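You operate a simulated robot arm through the tools that you are given. There is no shell and no other tool.

You run a simulated robot arm. Do the job below in one go: nothing can be reset, and whatever is moved stays where it is left.

## Task
The lay is slack: raise the tension to 2, crank back to 5 metres and wind on to 10.
Fine: back to 5 or just under; an even lay.

Only the result counts: the job must be done as asked and must still hold three seconds after the hand-in. Knocking over, shifting, dropping, spilling or breaking anything else fails it.

## Robot
A 6-joint arm with a two-finger parallel gripper, fixed in place. Base frame: the origin is on the floor under the middle of its stand, x ahead of it, y to its left, z up. Readings come in m, rad, newtons and seconds.
With the tool pointing down near the work surface it reaches from about 0.34 to 0.76 m from the base axis. Its first joint turns from -1.152 to 1.152 rad. Payload 2.45 kg.
The tool frame sits at the grasp point between the pads (the TCP): z along the fingers, y along the line on which they close. The tips reach 0.024 m beyond it. The gripper opens to 0.068 m. The fingers are 0.017 m wide and 0.01 m thick; the gripper's body (0.04 by 0.07 m) begins 0.041 m behind the TCP.
Orientation is told as [roll, pitch, yaw] about the base's x, y, z axes, in that order, counted from this pose: with the fingers straight down and closing along the base's y, the tool's x points along the base's -x, its y along +y and its z along -z.

## Interface
- The arm moves only by the tool send_rows. Its argument "motion" is a list of rows, each a list of 7 numbers: the gripper command, from -1 (shut) to 1 (fully open), values between in proportion, then the shift along the tool's x, y, z in m, then the turn, a rotation vector about the tool's x, y, z in rad. In form: [[fingers, x, y, z, ax, ay, az], ...]. A call has 1 to 20 rows; each row shifts and turns the commanded pose from where the row before left it, along the tool's axes as they then stand. Each row takes 0.2 s and may step no farther than 0.05 m and 0.15 rad from the row before; otherwise, or with a gripper value out of range, the whole call is refused. A pose out of reach is approached as far as the arm can. The call stops where the force on the tool passes 40 N (or 10 N more than at its start, if that is more) or the arm is blocked; 0.2 s more then pass. The fingers move at their own pace (about 0.108 m/s each) and stop on an object; they squeeze with about 34 N. The grip force told is the motor's: it shows also when the fingers shut on nothing. Time passes only in rows, and 0.2 s behind the last, so rows that do not move let the fingers close. It gives the time, the measured TCP pose, the force on the tool (base axes), the opening and the grip force at its end, in the units of the frame above (readings bear some noise), with the torque about the TCP (base axes, N m) and any sound that the robot's microphone picked up.
- Cameras (640 x 400 px; columns grow to the right, rows downward): "scene" is fixed at [0.169, 0.4224, 1.4516]; the picture's right is [-0.69, -0.73, 0.00], its down [-0.49, 0.46, -0.74] and it looks along [0.54, -0.51, -0.68] (base axes); focal length 308 px, centre (320, 200). "wrist" rides on the gripper at [0.084, 0.011, -0.075] in the tool frame; the picture's right is [-0.13, 0.99, 0.00], its down [-0.60, -0.08, -0.79] and it looks along [-0.79, -0.10, 0.61] (tool axes); focal length 251 px, centre (320, 200). There is no depth. A picture from a camera that has moved, and an enlarged one, comes with that camera's place and axes in the base frame and with its lens.
- snapshot(camera): a new picture of that camera. It takes no simulated time.
- enlarge(camera, box): a new picture of the part [left, top, right, bottom] of that camera's present view, enlarged. It takes no simulated time.
- close_job(): hands the job in; it is judged then, once.

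Places have to be worked out from the pictures, the camera data and where the tool is seen. Open the gripper and draw the arm clear of the work before you hand the job in, unless the task says otherwise.

The tools are called after ">>>" as a command line: name --pt "numbers of a row" for each row, then --argument value for the rest, lists and objects as JSON in quotes. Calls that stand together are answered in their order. send_rows: Moves the arm, as the interface text tells. Its arguments: {"type":"object","properties":{"motion":{"type":"array"}},"required":["motion"]} The other tools are called the same way: snapshot (camera) takes a picture; enlarge (camera, box) takes an enlarged picture of a part of a camera's view; close_job () hands the job in.

At the start:

```text
t: 0.0
position: [0.4354, 0.0061, 1.1594]
tool_rot: [0.0, 0.0, 0.001]
contact_force: [0.1, -0.3, -0.3]
torque: [0.0, -0.01, -0.02]
grip_width: 0.0679
grip_force: 0.1
```

scene: 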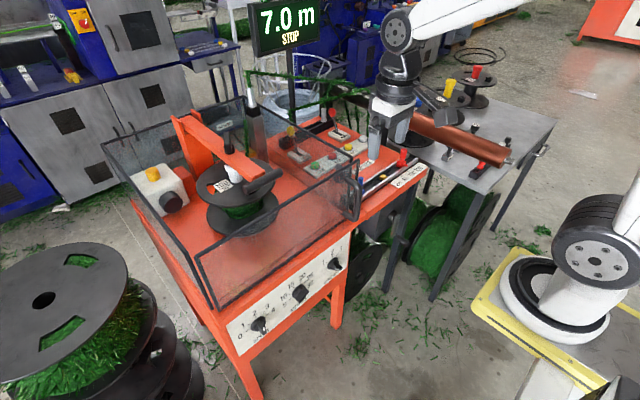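
wrist: 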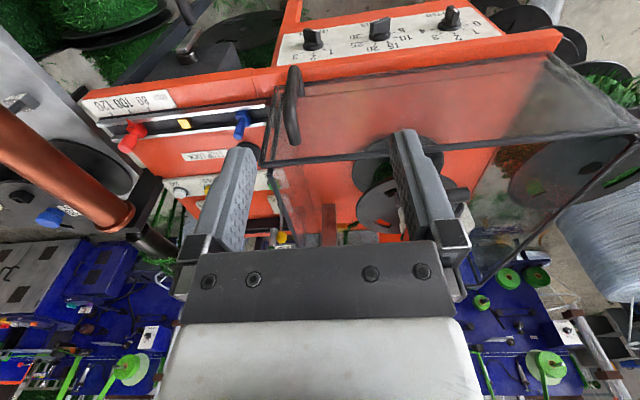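

I begin by looking closely at the machine: the display reads 7.0 m STOP, and there are three knobs on the front, a glass guard, and a panel with buttons. I'll enlarge several parts to read the labels.

>>> enlarge --camera "scene" --box '[220, 220, 370, 350]'

>>> enlarge --camera "scene" --box '[240, 90, 440, 220]'

>>> enlarge --camera "scene" --box '[100, 90, 300, 250]'

>>> enlarge --camera "wrist" --box '[70, 0, 570, 260]'

```text
3.08 times, centred on (295, 285) of scene
camera zoom: at [0.169, 0.4224, 1.4516], right [-0.69, -0.73, 0.0], down [-0.49, 0.46, -0.74], along [0.54, -0.51, -0.68], focal length 949 px, centre (397, -62)
```

zoom: 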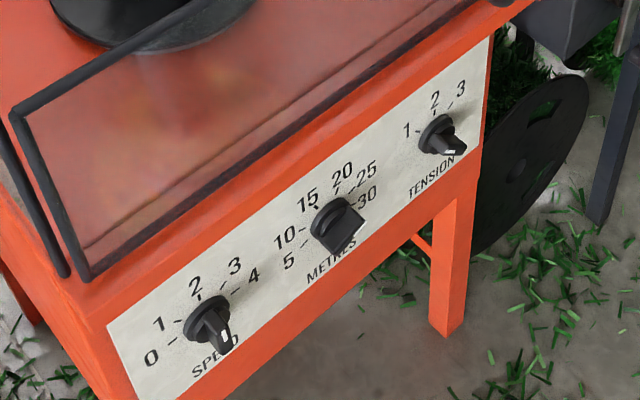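

```text
3.08 times, centred on (340, 155) of scene
camera zoom: at [0.169, 0.4224, 1.4516], right [-0.69, -0.73, 0.0], down [-0.49, 0.46, -0.74], along [0.54, -0.51, -0.68], focal length 949 px, centre (258, 338)
```

zoom: 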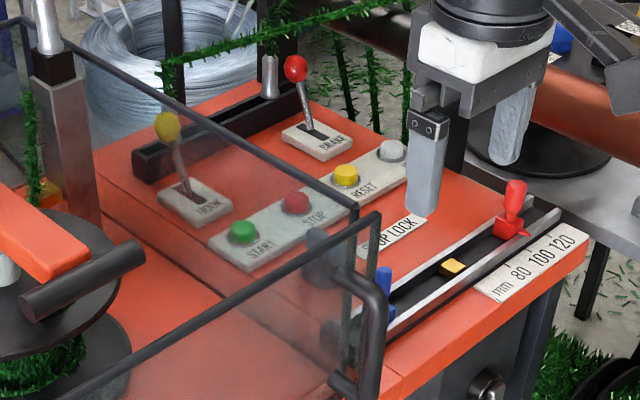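

```text
2.50 times, centred on (200, 170) of scene
camera zoom: at [0.169, 0.4224, 1.4516], right [-0.69, -0.73, 0.0], down [-0.49, 0.46, -0.74], along [0.54, -0.51, -0.68], focal length 771 px, centre (620, 275)
```

zoom: 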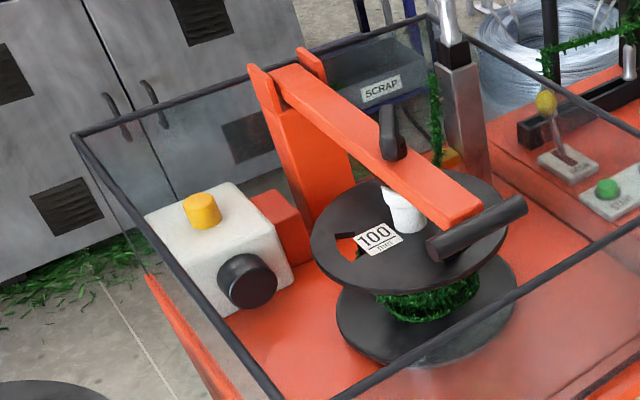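

```text
1.28 times, centred on (320, 130) of wrist
camera zoom: at [0.3533, 0.016, 1.236], right [0.13, 0.99, 0.0], down [0.6, -0.08, 0.79], along [0.79, -0.1, -0.61], focal length 322 px, centre (320, 290)
```

zoom: 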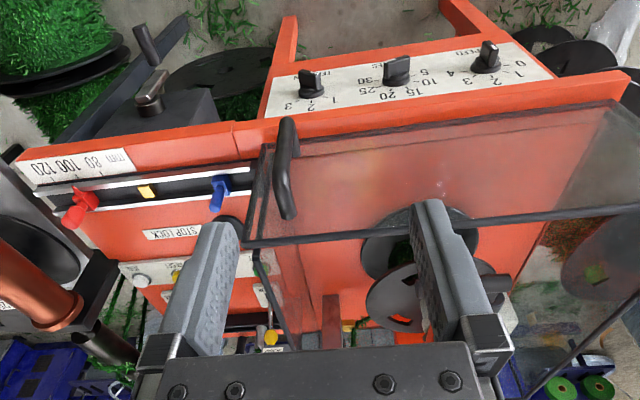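

I need to read all labels and the state of every control. I'll zoom much tighter on each of them.

>>> enlarge --camera "scene" --box '[270, 95, 350, 145]'

>>> enlarge --camera "scene" --box '[290, 135, 370, 185]'

>>> enlarge --camera "scene" --box '[340, 140, 440, 210]'

>>> enlarge --camera "scene" --box '[310, 235, 350, 285]'

>>> enlarge --camera "scene" --box '[280, 270, 330, 310]'

>>> enlarge --camera "scene" --box '[240, 300, 290, 340]'

>>> enlarge --camera "wrist" --box '[70, 60, 300, 260]'

>>> enlarge --camera "wrist" --box '[260, 0, 520, 80]'

>>> enlarge --camera "scene" --box '[180, 120, 290, 240]'

```text
8.00 times, centred on (310, 120) of scene
camera zoom: at [0.169, 0.4224, 1.4516], right [-0.69, -0.73, 0.0], down [-0.49, 0.46, -0.74], along [0.54, -0.51, -0.68], focal length 2467 px, centre (400, 840)
```

zoom: 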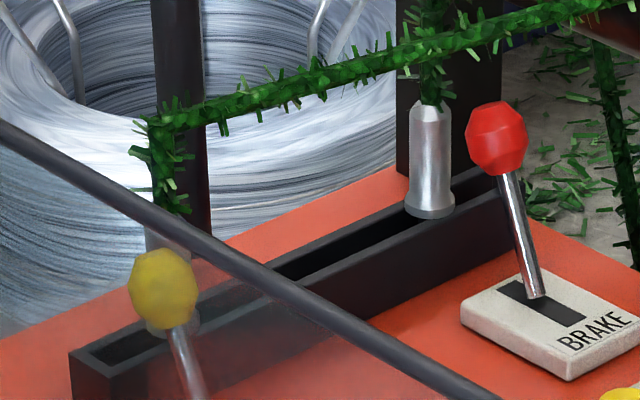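

```text
8.00 times, centred on (330, 160) of scene
camera zoom: at [0.169, 0.4224, 1.4516], right [-0.69, -0.73, 0.0], down [-0.49, 0.46, -0.74], along [0.54, -0.51, -0.68], focal length 2467 px, centre (240, 520)
```

zoom: 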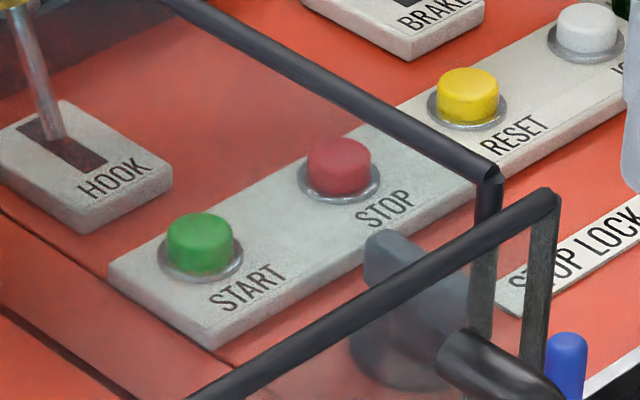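

```text
5.71 times, centred on (390, 175) of scene
camera zoom: at [0.169, 0.4224, 1.4516], right [-0.69, -0.73, 0.0], down [-0.49, 0.46, -0.74], along [0.54, -0.51, -0.68], focal length 1762 px, centre (-80, 343)
```

zoom: 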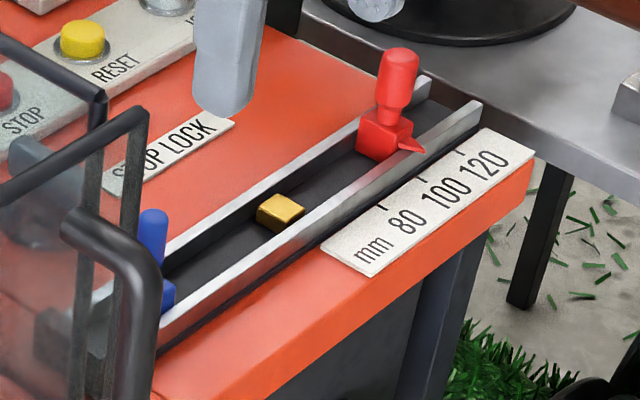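

```text
8.00 times, centred on (330, 260) of scene
camera zoom: at [0.169, 0.4224, 1.4516], right [-0.69, -0.73, 0.0], down [-0.49, 0.46, -0.74], along [0.54, -0.51, -0.68], focal length 2467 px, centre (240, -280)
```

zoom: 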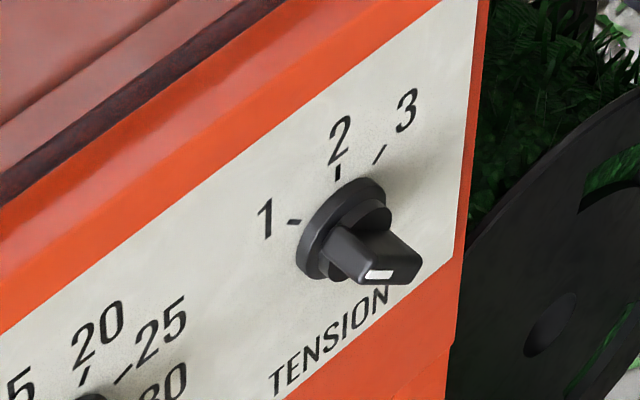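

```text
10.00 times, centred on (305, 290) of scene
camera zoom: at [0.169, 0.4224, 1.4516], right [-0.69, -0.73, 0.0], down [-0.49, 0.46, -0.74], along [0.54, -0.51, -0.68], focal length 3084 px, centre (470, -700)
```

zoom: 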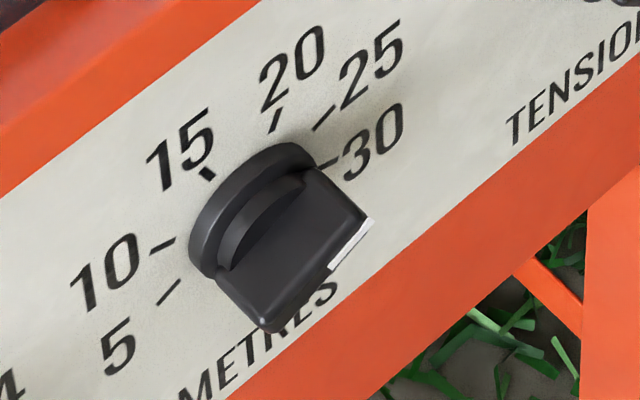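

```text
10.00 times, centred on (265, 320) of scene
camera zoom: at [0.169, 0.4224, 1.4516], right [-0.69, -0.73, 0.0], down [-0.49, 0.46, -0.74], along [0.54, -0.51, -0.68], focal length 3084 px, centre (870, -1000)
```

zoom: 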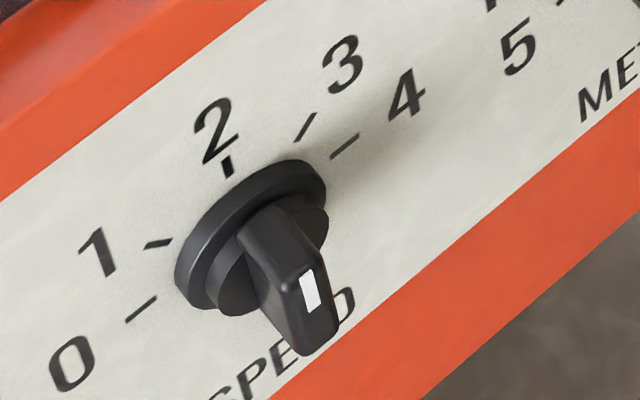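

```text
2.00 times, centred on (185, 160) of wrist
camera zoom: at [0.3533, 0.016, 1.236], right [0.13, 0.99, 0.0], down [0.6, -0.08, 0.79], along [0.79, -0.1, -0.61], focal length 503 px, centre (590, 280)
```

zoom: 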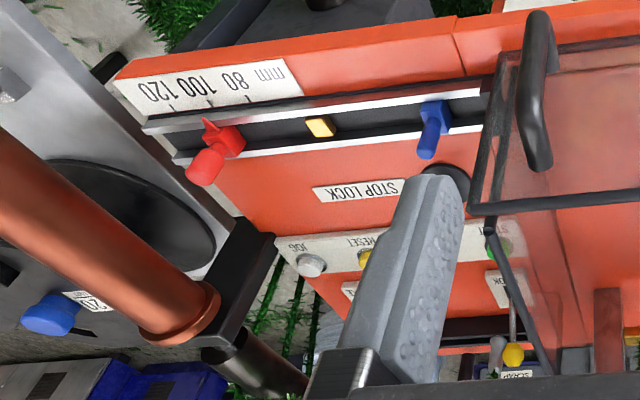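

```text
2.46 times, centred on (390, 40) of wrist
camera zoom: at [0.3533, 0.016, 1.236], right [0.13, 0.99, 0.0], down [0.6, -0.08, 0.79], along [0.79, -0.1, -0.61], focal length 619 px, centre (148, 594)
```

zoom: 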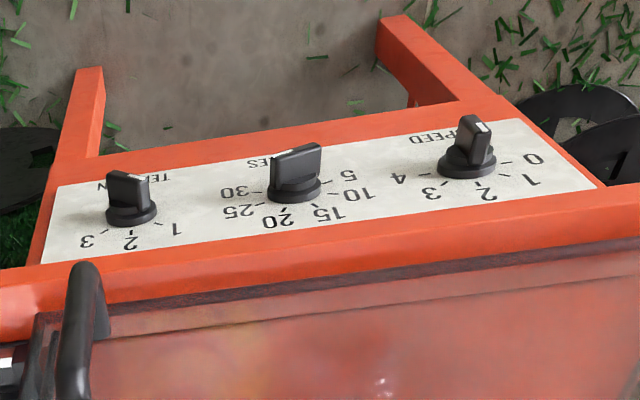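

```text
3.33 times, centred on (235, 180) of scene
camera zoom: at [0.169, 0.4224, 1.4516], right [-0.69, -0.73, 0.0], down [-0.49, 0.46, -0.74], along [0.54, -0.51, -0.68], focal length 1028 px, centre (603, 267)
```

zoom: 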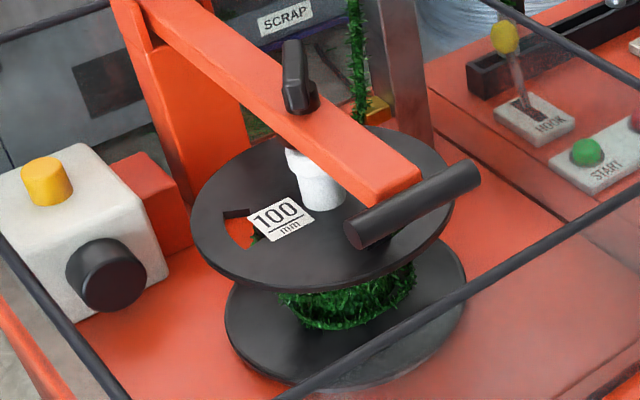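

The red stop appears at the 100 mark and the spool is labelled 100 mm; knob pointer positions are still ambiguous. I'll zoom on the crank area, the scale and the knobs from the wrist camera.

>>> enlarge --camera "wrist" --box '[120, 0, 280, 100]'

>>> enlarge --camera "wrist" --box '[80, 80, 200, 160]'

>>> enlarge --camera "wrist" --box '[290, 0, 390, 60]'

>>> enlarge --camera "wrist" --box '[360, 0, 500, 60]'

>>> enlarge --camera "scene" --box '[350, 180, 450, 260]'

>>> enlarge --camera "wrist" --box '[340, 100, 540, 270]'

>>> enlarge --camera "scene" --box '[420, 60, 520, 170]'

```text
4.00 times, centred on (200, 50) of wrist
camera zoom: at [0.3533, 0.016, 1.236], right [0.13, 0.99, 0.0], down [0.6, -0.08, 0.79], along [0.79, -0.1, -0.61], focal length 1006 px, centre (800, 800)
```

zoom: 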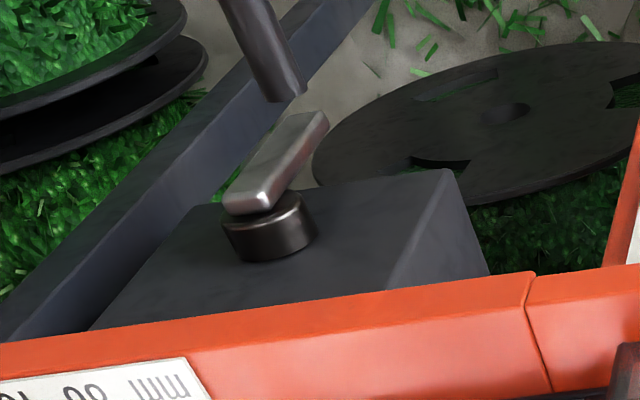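

```text
5.00 times, centred on (140, 120) of wrist
camera zoom: at [0.3533, 0.016, 1.236], right [0.13, 0.99, 0.0], down [0.6, -0.08, 0.79], along [0.79, -0.1, -0.61], focal length 1257 px, centre (1220, 600)
```

zoom: 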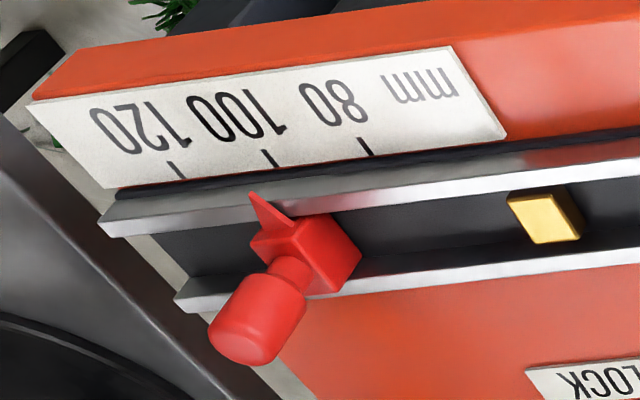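

```text
6.40 times, centred on (340, 30) of wrist
camera zoom: at [0.3533, 0.016, 1.236], right [0.13, 0.99, 0.0], down [0.6, -0.08, 0.79], along [0.79, -0.1, -0.61], focal length 1609 px, centre (192, 1288)
```

zoom: 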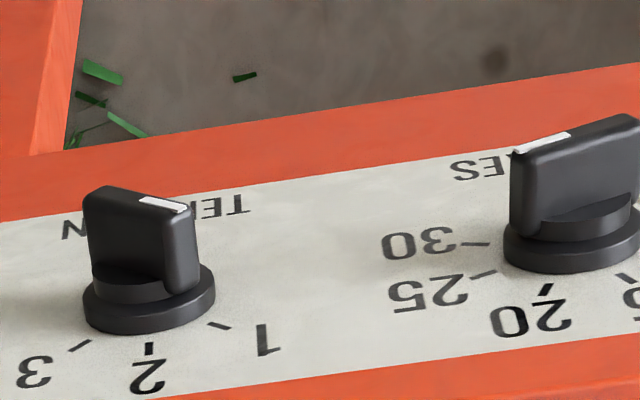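

```text
4.57 times, centred on (430, 30) of wrist
camera zoom: at [0.3533, 0.016, 1.236], right [0.13, 0.99, 0.0], down [0.6, -0.08, 0.79], along [0.79, -0.1, -0.61], focal length 1149 px, centre (-183, 977)
```

zoom: 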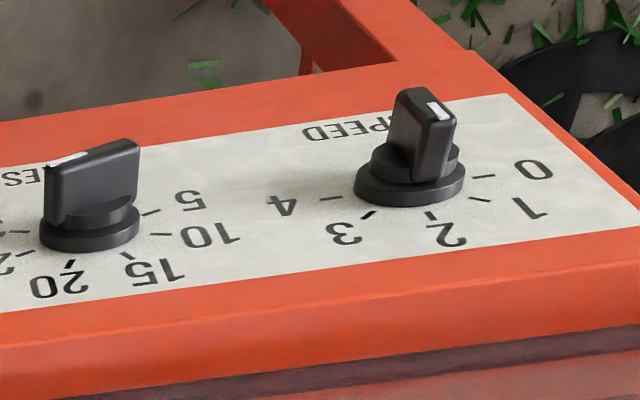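

```text
5.00 times, centred on (400, 220) of scene
camera zoom: at [0.169, 0.4224, 1.4516], right [-0.69, -0.73, 0.0], down [-0.49, 0.46, -0.74], along [0.54, -0.51, -0.68], focal length 1542 px, centre (-80, 100)
```

zoom: 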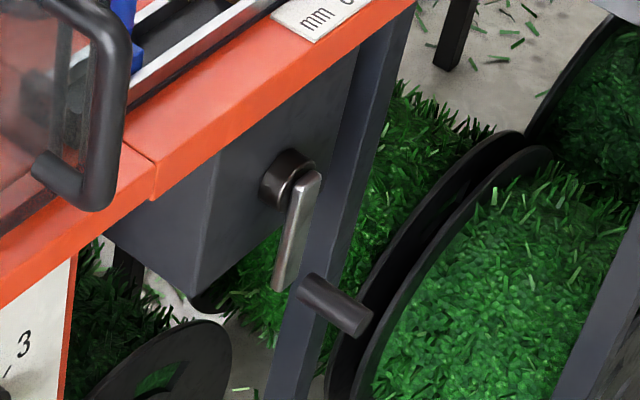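

```text
2.35 times, centred on (440, 185) of wrist
camera zoom: at [0.3533, 0.016, 1.236], right [0.13, 0.99, 0.0], down [0.6, -0.08, 0.79], along [0.79, -0.1, -0.61], focal length 592 px, centre (38, 235)
```

zoom: 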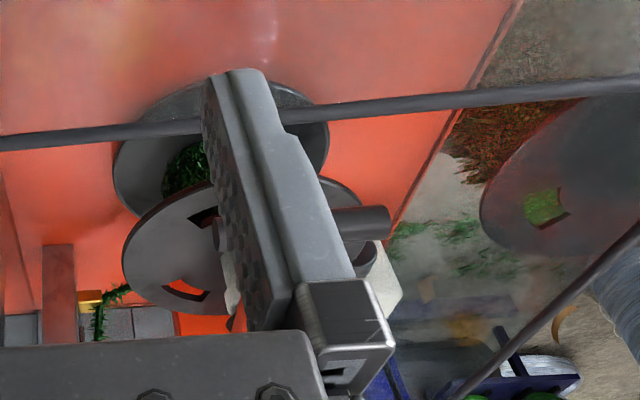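

```text
3.64 times, centred on (470, 115) of scene
camera zoom: at [0.169, 0.4224, 1.4516], right [-0.69, -0.73, 0.0], down [-0.49, 0.46, -0.74], along [0.54, -0.51, -0.68], focal length 1121 px, centre (-226, 509)
```

zoom: 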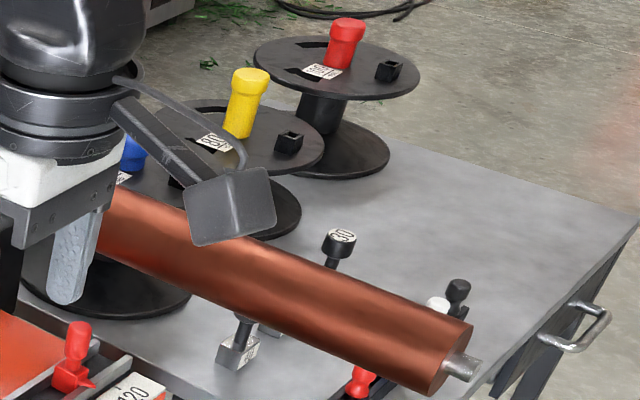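

Triangulating the two views puts the guard's top front corner near (0.57, -0.08, 1.00), the stops' rail near x 0.57 and z 0.88, and the knobs on a near-vertical front face near x 0.59 and z 0.61. I move the wrist camera nearer to the rail for a clear look before touching anything.

>>> send_rows --pt "1 0.005 -0.0395 0.023 0 0 0" --pt "1 0.005 -0.0395 0.023 0 0 0" --pt "1 0.005 -0.0395 0.023 0 0 0" --pt "1 0.005 -0.0395 0.023 0 0 0" --pt "1 0.005 -0.0395 0.023 0 0 0" --pt "1 0.005 -0.0395 0.023 0 0 0" --pt "1 0.005 -0.0395 0.023 0 0 0"

```text
t: 1.6
position: [0.4012, -0.2728, 0.9995]
tool_rot: [-0.001, 0.001, -0.001]
contact_force: [0.1, -0.2, 0.0]
torque: [-0.01, -0.04, -0.01]
grip_width: 0.0682
grip_force: 0.0
```

The arm is at (0.401, -0.273, 1.000) as commanded. I take both pictures now.

>>> snapshot --camera "wrist"

>>> snapshot --camera "scene"

```text
taken
camera wrist: at [0.3184, -0.2627, 1.0745], right [0.13, 0.99, 0.0], down [0.6, -0.08, 0.79], along [0.79, -0.1, -0.61], focal length 251 px, centre (320, 200)
```

wrist: 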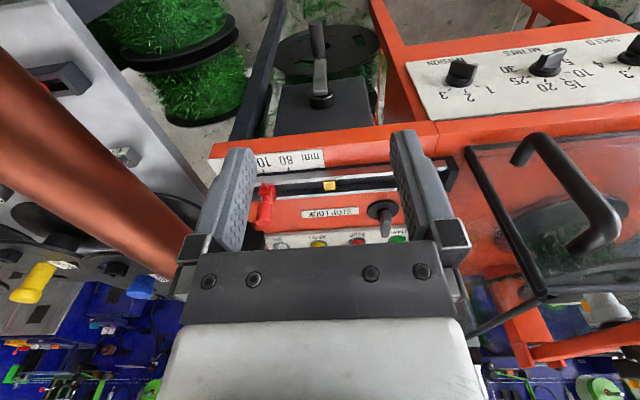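

```text
taken
```

scene: 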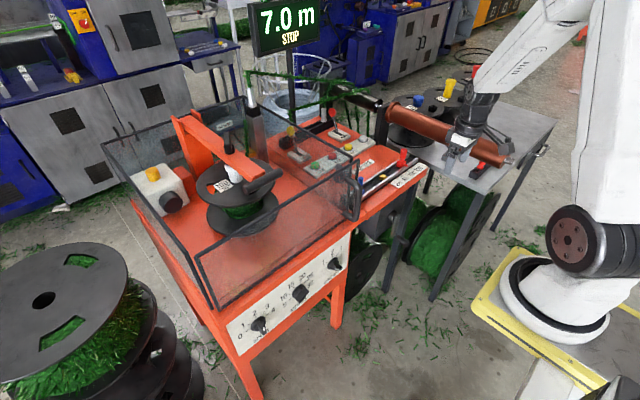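

The closer wrist view shows the rail, stop lock and panel. I enlarge the scale and the buttons, the knobs and the crank.

>>> enlarge --camera "wrist" --box '[230, 130, 430, 255]'

>>> enlarge --camera "wrist" --box '[250, 140, 350, 200]'

>>> enlarge --camera "wrist" --box '[400, 20, 640, 150]'

>>> enlarge --camera "wrist" --box '[250, 0, 400, 130]'

>>> enlarge --camera "scene" --box '[250, 80, 450, 220]'

>>> enlarge --camera "wrist" --box '[440, 120, 640, 310]'

```text
3.20 times, centred on (330, 192) of wrist
camera zoom: at [0.3184, -0.2627, 1.0745], right [0.13, 0.99, 0.0], down [0.6, -0.08, 0.79], along [0.79, -0.1, -0.61], focal length 805 px, centre (288, 224)
```

zoom: 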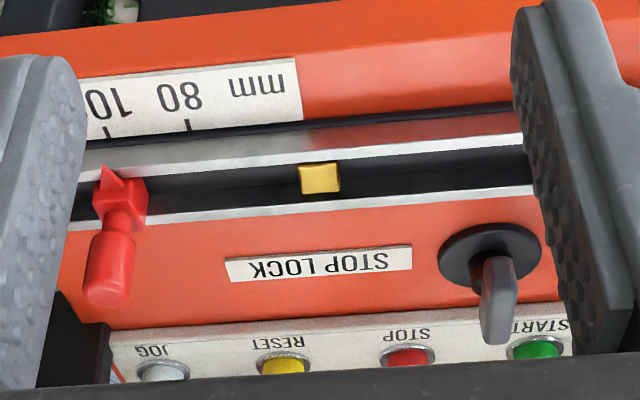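

```text
6.40 times, centred on (300, 170) of wrist
camera zoom: at [0.3184, -0.2627, 1.0745], right [0.13, 0.99, 0.0], down [0.6, -0.08, 0.79], along [0.79, -0.1, -0.61], focal length 1609 px, centre (448, 392)
```

zoom: 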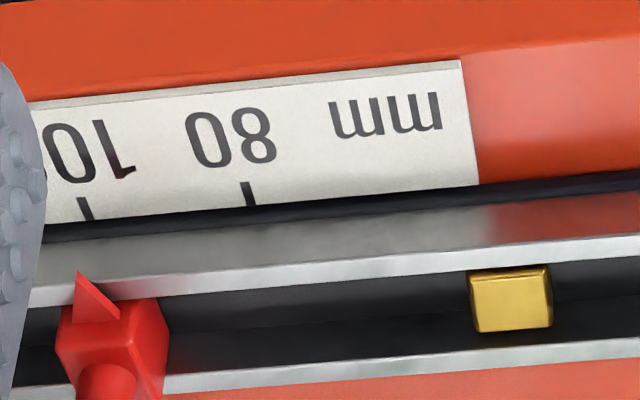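

```text
2.67 times, centred on (520, 85) of wrist
camera zoom: at [0.3184, -0.2627, 1.0745], right [0.13, 0.99, 0.0], down [0.6, -0.08, 0.79], along [0.79, -0.1, -0.61], focal length 670 px, centre (-213, 507)
```

zoom: 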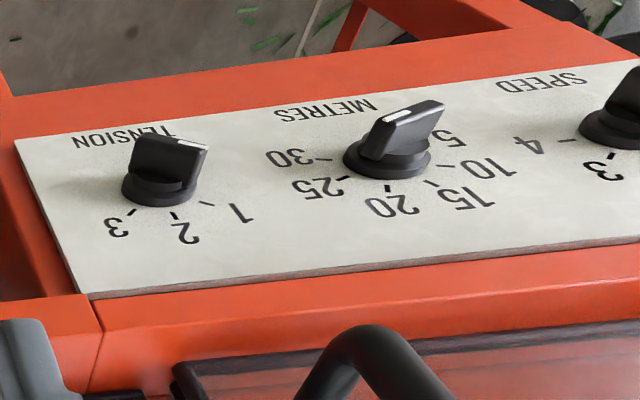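

```text
3.08 times, centred on (325, 65) of wrist
camera zoom: at [0.3184, -0.2627, 1.0745], right [0.13, 0.99, 0.0], down [0.6, -0.08, 0.79], along [0.79, -0.1, -0.61], focal length 774 px, centre (305, 615)
```

zoom: 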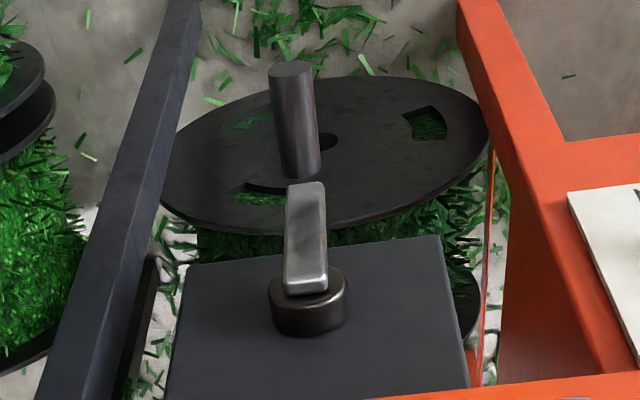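

```text
2.86 times, centred on (350, 150) of scene
camera zoom: at [0.169, 0.4224, 1.4516], right [-0.69, -0.73, 0.0], down [-0.49, 0.46, -0.74], along [0.54, -0.51, -0.68], focal length 881 px, centre (234, 343)
```

zoom: 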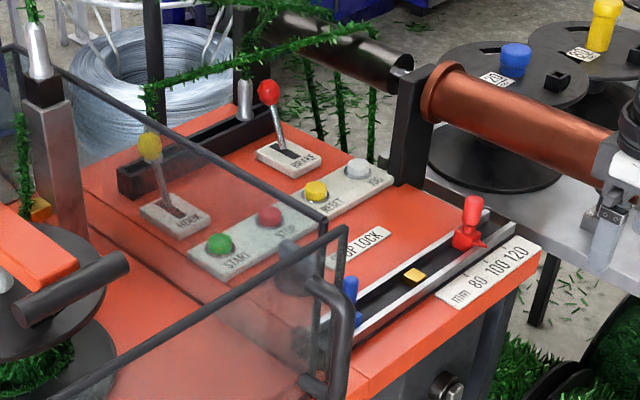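

```text
2.11 times, centred on (540, 215) of wrist
camera zoom: at [0.3184, -0.2627, 1.0745], right [0.13, 0.99, 0.0], down [0.6, -0.08, 0.79], along [0.79, -0.1, -0.61], focal length 529 px, centre (-143, 168)
```

zoom: 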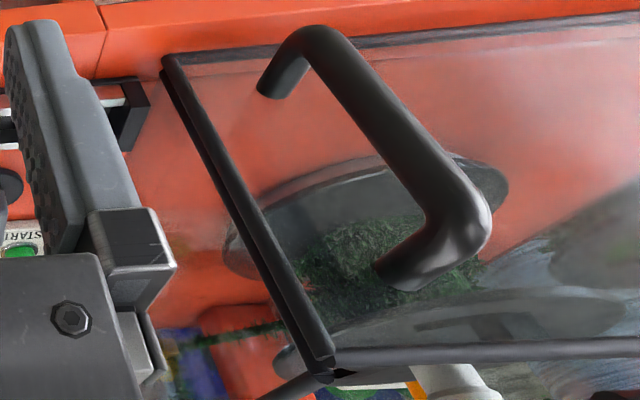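

The red stop's pointer sits at the 100 tick, matching the 100 mm spool; tension points to 1 and metres looks to be at 30. I lower the camera in front of the front panel to read the knobs exactly.

>>> send_rows --pt "1 0.0046 0.0414 0.0222 0 0 0" --pt "1 0.0046 0.0414 0.0222 0 0 0" --pt "1 0.0046 0.0414 0.0222 0 0 0" --pt "1 0.0046 0.0414 0.0222 0 0 0" --pt "1 0.0046 0.0414 0.0222 0 0 0" --pt "1 0.0046 0.0414 0.0222 0 0 0" --pt "1 0.0046 0.0414 0.0222 0 0 0" --pt "1 0.0046 0.0414 0.0222 0 0 0" --pt "1 0.0046 0.0414 0.0222 0 0 0"

>>> snapshot --camera "wrist"

>>> snapshot --camera "scene"

```text
t: 3.6
position: [0.3579, 0.104, 0.7999]
tool_rot: [0.0, -0.001, 0.0]
contact_force: [0.6, 0.5, -0.8]
torque: [0.01, -0.01, 0.0]
grip_width: 0.0677
grip_force: 0.0
```

```text
taken
camera wrist: at [0.2758, 0.114, 0.8739], right [0.13, 0.99, 0.0], down [0.6, -0.08, 0.79], along [0.79, -0.1, -0.61], focal length 251 px, centre (320, 200)
```

wrist: 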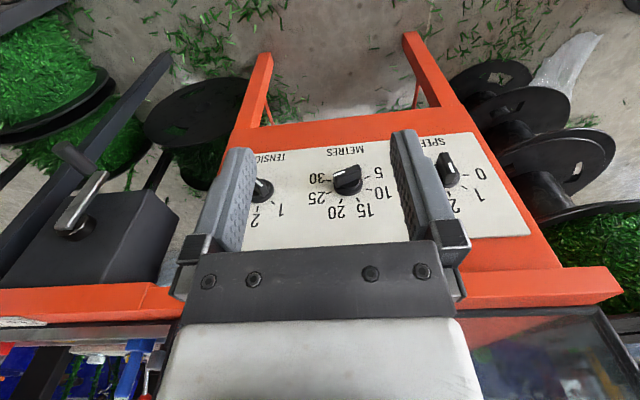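

```text
taken
```

scene: 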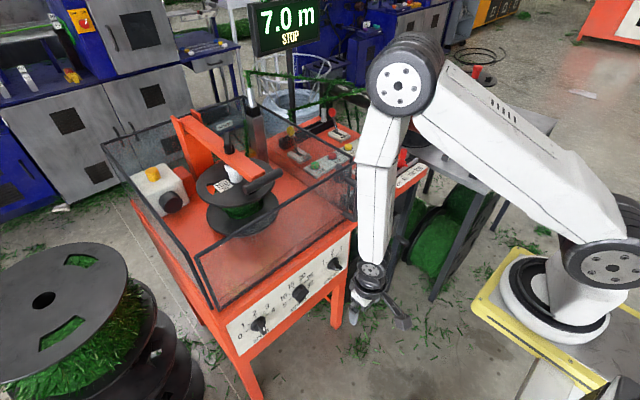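

>>> enlarge --camera "wrist" --box '[230, 130, 410, 250]'

>>> enlarge --camera "wrist" --box '[400, 120, 560, 230]'

>>> enlarge --camera "wrist" --box '[20, 110, 220, 290]'

```text
3.33 times, centred on (320, 190) of wrist
camera zoom: at [0.2758, 0.114, 0.8739], right [0.13, 0.99, 0.0], down [0.6, -0.08, 0.79], along [0.79, -0.1, -0.61], focal length 838 px, centre (320, 233)
```

zoom: 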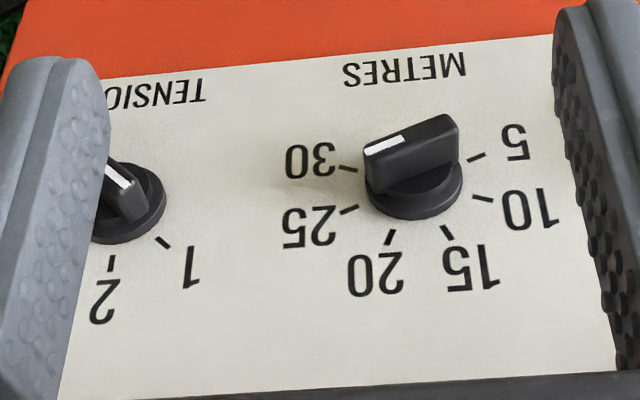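

```text
3.64 times, centred on (480, 175) of wrist
camera zoom: at [0.2758, 0.114, 0.8739], right [0.13, 0.99, 0.0], down [0.6, -0.08, 0.79], along [0.79, -0.1, -0.61], focal length 914 px, centre (-262, 291)
```

zoom: 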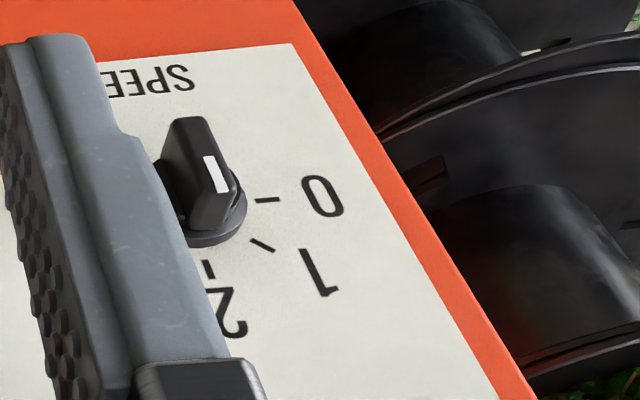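

```text
2.22 times, centred on (120, 200) of wrist
camera zoom: at [0.2758, 0.114, 0.8739], right [0.13, 0.99, 0.0], down [0.6, -0.08, 0.79], along [0.79, -0.1, -0.61], focal length 559 px, centre (764, 200)
```

zoom: 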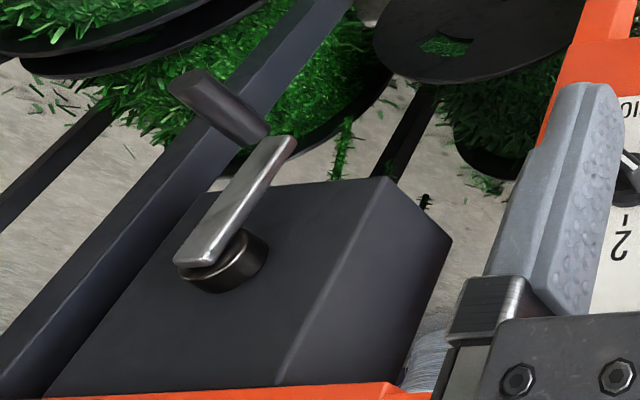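

Reading the ticks (50° apart): TENSION points to 1, METRES to 25, SPEED to 2. The knobs face the robot, so I need a horizontal tool with the camera on top; first I turn the tool half a turn about its own axis, in two calls.

>>> send_rows --pt "1 0 0 0 0 0 0.1496" --pt "1 0 0 0 0 0 0.1496" --pt "1 0 0 0 0 0 0.1496" --pt "1 0 0 0 0 0 0.1496" --pt "1 0 0 0 0 0 0.1496" --pt "1 0 0 0 0 0 0.1496" --pt "1 0 0 0 0 0 0.1496" --pt "1 0 0 0 0 0 0.1496" --pt "1 0 0 0 0 0 0.1496" --pt "1 0 0 0 0 0 0.1496" --pt "1 0 0 0 0 0 0.1496"

```text
t: 6.0
position: [0.361, 0.1002, 0.7997]
tool_rot: [0.0, 0.0, -1.646]
contact_force: [0.3, 0.2, 0.3]
torque: [-0.03, 0.0, 0.0]
grip_width: 0.0681
grip_force: 0.1
```

The roll went half way without trouble (yaw -1.646). I continue with the remaining ten steps.

>>> send_rows --pt "1 0 0 0 0 0 0.1496" --pt "1 0 0 0 0 0 0.1496" --pt "1 0 0 0 0 0 0.1496" --pt "1 0 0 0 0 0 0.1496" --pt "1 0 0 0 0 0 0.1496" --pt "1 0 0 0 0 0 0.1496" --pt "1 0 0 0 0 0 0.1496" --pt "1 0 0 0 0 0 0.1496" --pt "1 0 0 0 0 0 0.1496" --pt "1 0 0 0 0 0 0.1496"

>>> snapshot --camera "wrist"

```text
t: 8.2
position: [0.3777, 0.1048, 0.8102]
tool_rot: [0.01, -0.003, 3.141]
contact_force: [0.2, -0.1, 0.5]
torque: [-0.02, -0.01, -0.01]
grip_width: 0.068
grip_force: 0.1
out of reach, approached as far as the arm can: row 8, 9, 10
```

```text
taken
camera wrist: at [0.4635, 0.0939, 0.8859], right [-0.13, -0.99, 0.01], down [-0.6, 0.09, 0.79], along [-0.79, 0.1, -0.61], focal length 251 px, centre (320, 200)
```

wrist: 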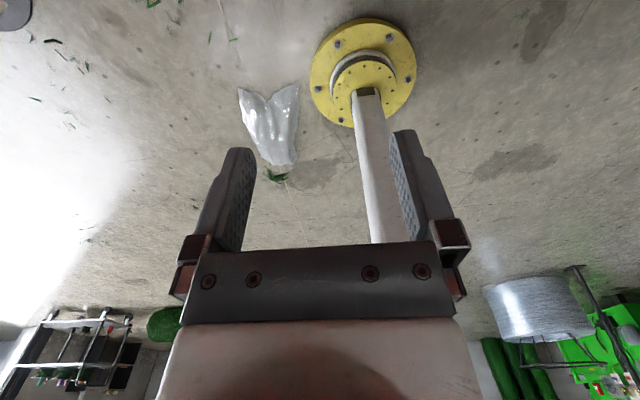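

The half turn is done (yaw 3.141), though a few rows were barely out of reach this close in. I now move forward and pitch the tool up to horizontal (fingers along +x) with the camera on top, sinking to about z 0.62 in front of the knobs.

>>> send_rows --pt "1 0.03 0 0 0 0 0" --pt "1 0.03 0 0 0 0 0" --pt "1 0.005 0 0.016 0 0.1428 0" --pt "1 0.0027 0 0.0165 0 0.1428 0" --pt "1 0.0003 0 0.0168 0 0.1428 0" --pt "1 -0.0021 0 0.0166 0 0.1428 0" --pt "1 -0.0044 0 0.0162 0 0.1428 0" --pt "1 -0.0067 0 0.0154 0 0.1428 0"

>>> snapshot --camera "scene"

```text
t: 9.5
position: [0.5023, 0.1229, 0.776]
tool_rot: [0.04, 0.467, -3.13]
contact_force: [-12.7, -2.5, 2.9]
torque: [0.26, -1.74, -0.14]
grip_width: 0.0683
grip_force: 0.1
out of reach, approached as far as the arm can: row 1, 2, 3, 4, 5, 6
stopped in row 6: the force on the tool passed its limit at 63 N (the readings are from after the stop); the commanded pose is now the measured one
```

```text
taken
```

scene: 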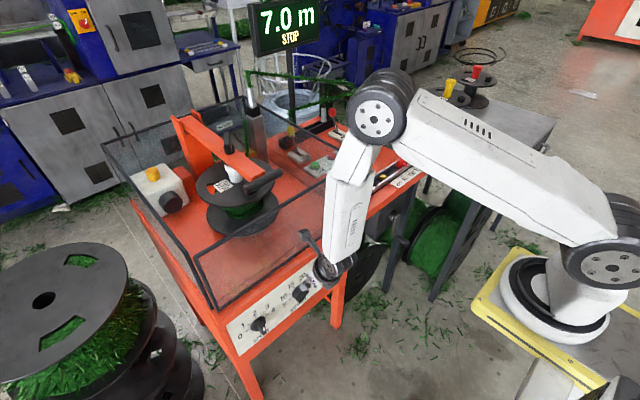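

The flipped roll runs into the last joint's limit and something (likely the camera bracket against the glass) touched; the guard looks unmoved in the scene picture. I back straight away from the machine and unwind the roll, since the unflipped roll lies mid-range.

>>> send_rows --pt "1 -0.036 0 -0.018 0 0 -0.15" --pt "1 -0.0353 -0.0053 -0.018 0 0 -0.15" --pt "1 -0.0341 -0.0106 -0.018 0 0 -0.15"

>>> snapshot --camera "scene"

>>> enlarge --camera "scene" --box '[180, 90, 380, 320]'

```text
t: 10.3
position: [0.3835, 0.1256, 0.7728]
tool_rot: [0.253, 0.403, -2.637]
contact_force: [-0.5, -0.4, 0.2]
torque: [0.01, -0.01, -0.02]
grip_width: 0.0679
grip_force: 0.1
```

```text
taken
```

scene: 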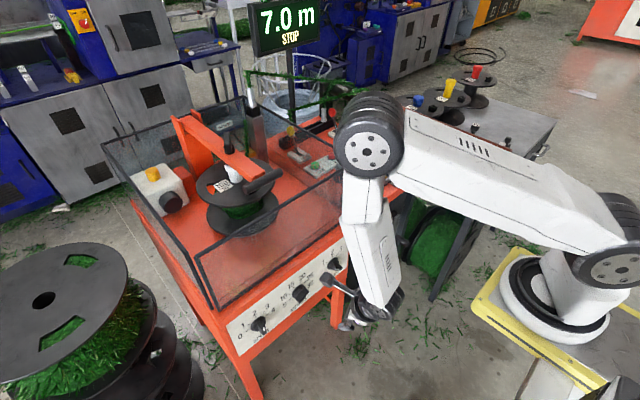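

```text
1.74 times, centred on (280, 205) of scene
camera zoom: at [0.169, 0.4224, 1.4516], right [-0.69, -0.73, 0.0], down [-0.49, 0.46, -0.74], along [0.54, -0.51, -0.68], focal length 536 px, centre (390, 191)
```

zoom: 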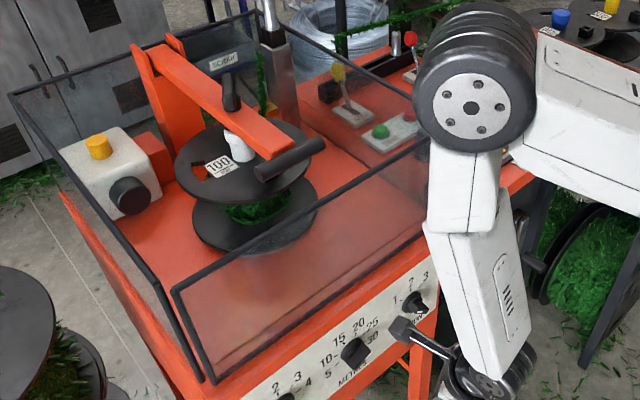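

The arm is free (no contact force) and the guard stands as before. I unwind the roll to the unflipped side, where the last joint is mid-range.

>>> send_rows --pt "1 0 0 0 0 0 -0.1495" --pt "1 0 0 0 0 0 -0.1495" --pt "1 0 0 0 0 0 -0.1495" --pt "1 0 0 0 0 0 -0.1495" --pt "1 0 0 0 0 0 -0.1495" --pt "1 0 0 0 0 0 -0.1495" --pt "1 0 0 0 0 0 -0.1495" --pt "1 0 0 0 0 0 -0.1495" --pt "1 0 0 0 0 0 -0.1495" --pt "1 0 0 0 0 0 -0.1495" --pt "1 0 0 0 0 0 -0.1495" --pt "1 0 0 0 0 0 -0.1495" --pt "1 0 0 0 0 0 -0.1495" --pt "1 0 0 0 0 0 -0.1495" --pt "1 0 0 0 0 0 -0.1495" --pt "1 0 0 0 0 0 -0.1495" --pt "1 0 0 0 0 0 -0.1495" --pt "1 0 0 0 0 0 -0.1495"

```text
t: 14.1
position: [0.3839, 0.1251, 0.7762]
tool_rot: [-0.042, -0.47, 0.017]
contact_force: [-0.2, 0.4, 0.5]
torque: [0.03, -0.02, -0.01]
grip_width: 0.0679
grip_force: 0.0
```

The roll is unwound with a pitch of 0.47 rad left. I now pitch on to horizontal, fingers toward the panel, while moving to about (0.49, 0.045, 0.62), in open space in front of the knobs.

>>> send_rows --pt "1 0 0 0 -0.033 0 0.0168" --pt "1 -0.003 -0.01 0.0234 0 -0.1375 0" --pt "1 0.0003 -0.01 0.0236 0 -0.1375 0" --pt "1 0.0035 -0.01 0.0233 0 -0.1375 0" --pt "1 0.0066 -0.01 0.0226 0 -0.1375 0" --pt "1 0.0097 -0.01 0.0215 0 -0.1375 0"

>>> snapshot --camera "scene"

>>> snapshot --camera "wrist"

```text
t: 15.5
position: [0.4495, 0.0751, 0.6773]
tool_rot: [0.006, -1.16, -0.009]
contact_force: [0.2, -0.3, 0.1]
torque: [-0.03, -0.02, 0.03]
grip_width: 0.068
grip_force: 0.0
```

```text
taken
```

scene: 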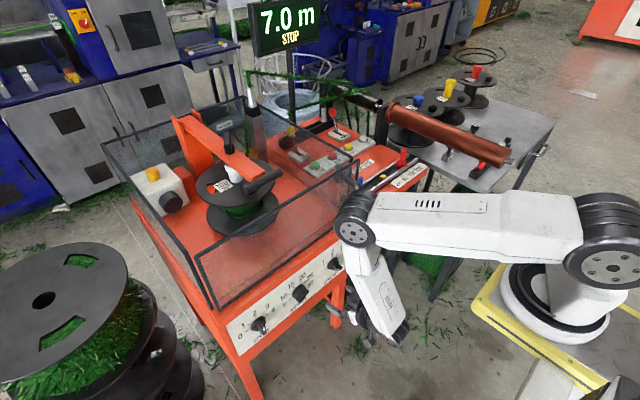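

```text
taken
camera wrist: at [0.3486, 0.0858, 0.6297], right [0.06, 0.99, 0.12], down [-0.49, -0.08, 0.87], along [0.87, -0.11, 0.48], focal length 251 px, centre (320, 200)
```

wrist: 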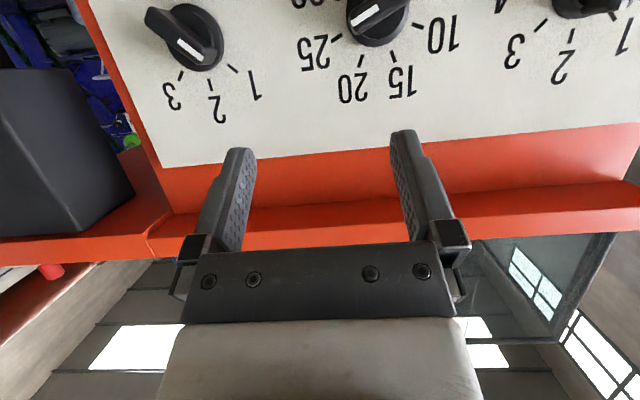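

The view from below the tool shows the dial panel well: tension at 1, metres at 25. I enlarge for precise positions of knobs.

>>> enlarge --camera "wrist" --box '[80, 0, 280, 125]'

>>> enlarge --camera "wrist" --box '[280, 0, 480, 125]'

>>> enlarge --camera "scene" --box '[290, 150, 450, 360]'

```text
3.20 times, centred on (180, 62) of wrist
camera zoom: at [0.3486, 0.0858, 0.6297], right [0.06, 0.99, 0.12], down [-0.49, -0.08, 0.87], along [0.87, -0.11, 0.48], focal length 805 px, centre (768, 640)
```

zoom: 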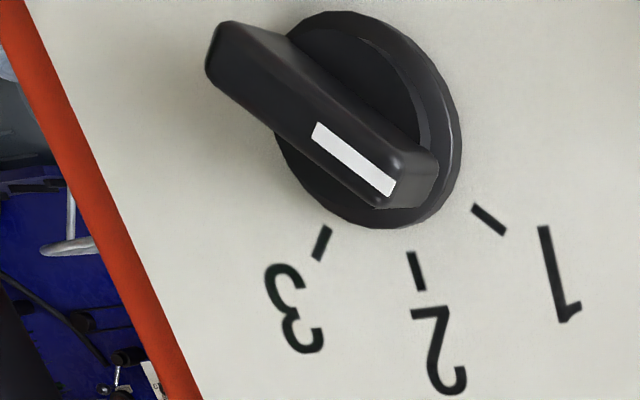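

```text
3.20 times, centred on (380, 62) of wrist
camera zoom: at [0.3486, 0.0858, 0.6297], right [0.06, 0.99, 0.12], down [-0.49, -0.08, 0.87], along [0.87, -0.11, 0.48], focal length 805 px, centre (128, 640)
```

zoom: 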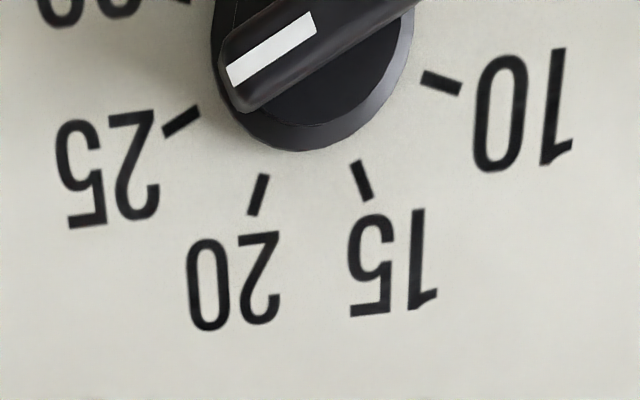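

```text
1.90 times, centred on (370, 255) of scene
camera zoom: at [0.169, 0.4224, 1.4516], right [-0.69, -0.73, 0.0], down [-0.49, 0.46, -0.74], along [0.54, -0.51, -0.68], focal length 587 px, centre (225, 95)
```

zoom: 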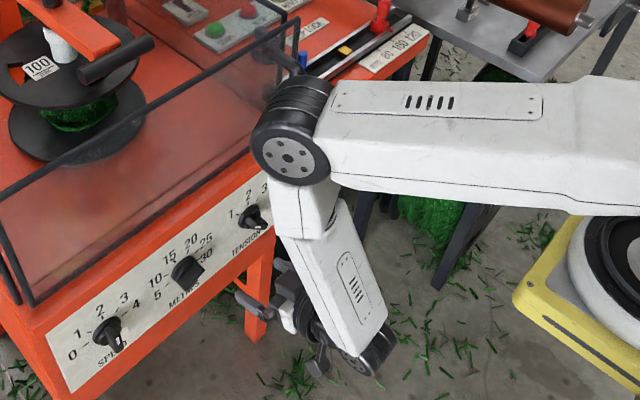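

Tick geometry puts the tension knob axis at about y -0.024, z 0.602 and the metres knob axis at y 0.120, z 0.604, with bar fronts near x 0.55. I finish the pitch to horizontal, stopping well short of the metres knob at x 0.495.

>>> send_rows --pt "1 0.0163 0.0148 0.0235 0 -0.1369 0" --pt "1 0.0193 0.0148 0.021 0 -0.1369 0" --pt "1 0.0221 0.0148 0.0182 0 -0.1369 0" --pt "1 0 0 0 0 0 0"

>>> snapshot --camera "scene"

>>> snapshot --camera "wrist"

```text
t: 16.5
position: [0.4982, 0.12, 0.6062]
tool_rot: [0.447, -1.57, -0.456]
contact_force: [0.0, 0.3, 0.8]
torque: [0.01, 0.02, 0.02]
grip_width: 0.0682
grip_force: 0.0
```

```text
taken
```

scene: 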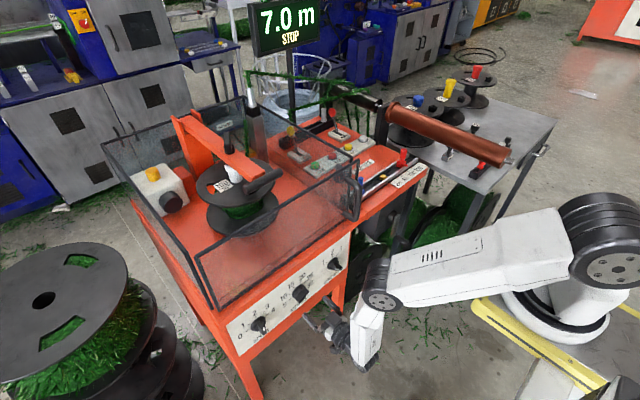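

```text
taken
camera wrist: at [0.4233, 0.1302, 0.5217], right [0.01, 0.99, 0.13], down [-0.79, -0.07, 0.61], along [0.61, -0.11, 0.79], focal length 251 px, centre (320, 200)
```

wrist: 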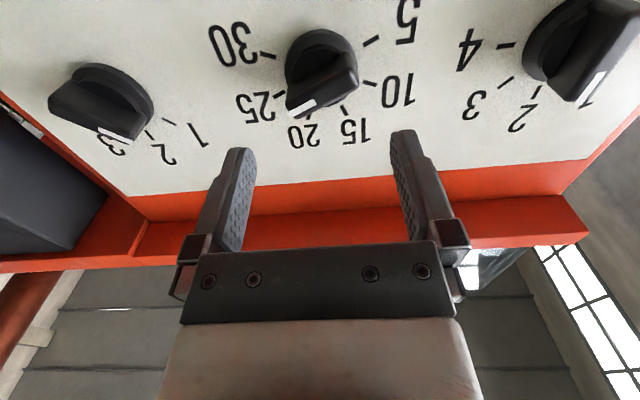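

The gripper is now horizontal in front of the metres knob and the arm's elbow is well clear of the guard. I check the speed pointer and the pointer directions more closely.

>>> enlarge --camera "wrist" --box '[440, 0, 640, 150]'

>>> enlarge --camera "scene" --box '[240, 240, 360, 340]'

>>> enlarge --camera "wrist" --box '[200, 0, 440, 150]'

```text
2.67 times, centred on (540, 75) of wrist
camera zoom: at [0.4233, 0.1302, 0.5217], right [0.01, 0.99, 0.13], down [-0.79, -0.07, 0.61], along [0.61, -0.11, 0.79], focal length 670 px, centre (-267, 533)
```

zoom: 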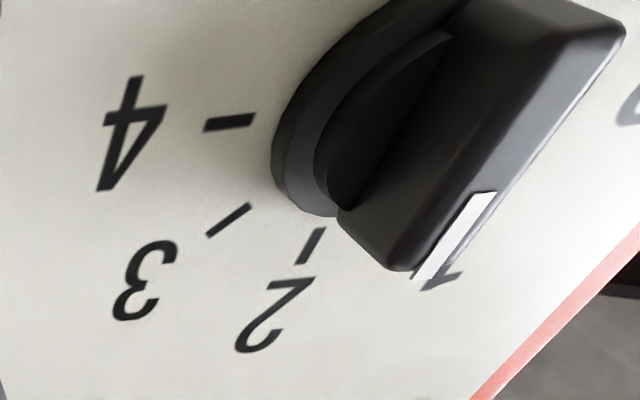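

```text
4.00 times, centred on (300, 290) of scene
camera zoom: at [0.169, 0.4224, 1.4516], right [-0.69, -0.73, 0.0], down [-0.49, 0.46, -0.74], along [0.54, -0.51, -0.68], focal length 1234 px, centre (400, -160)
```

zoom: 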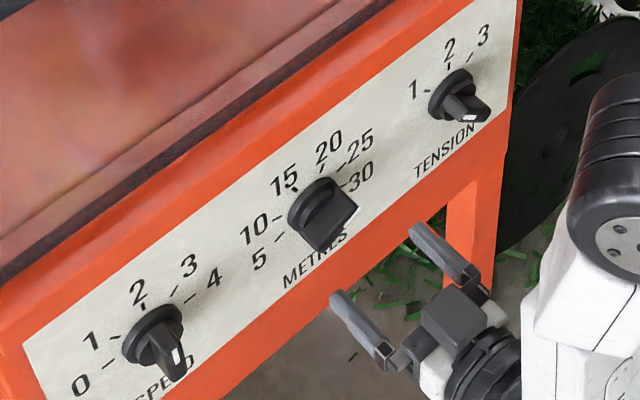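

```text
2.67 times, centred on (320, 75) of wrist
camera zoom: at [0.4233, 0.1302, 0.5217], right [0.01, 0.99, 0.13], down [-0.79, -0.07, 0.61], along [0.61, -0.11, 0.79], focal length 670 px, centre (320, 533)
```

zoom: 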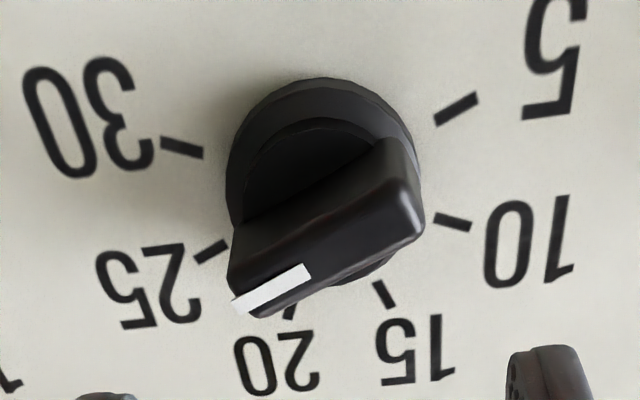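

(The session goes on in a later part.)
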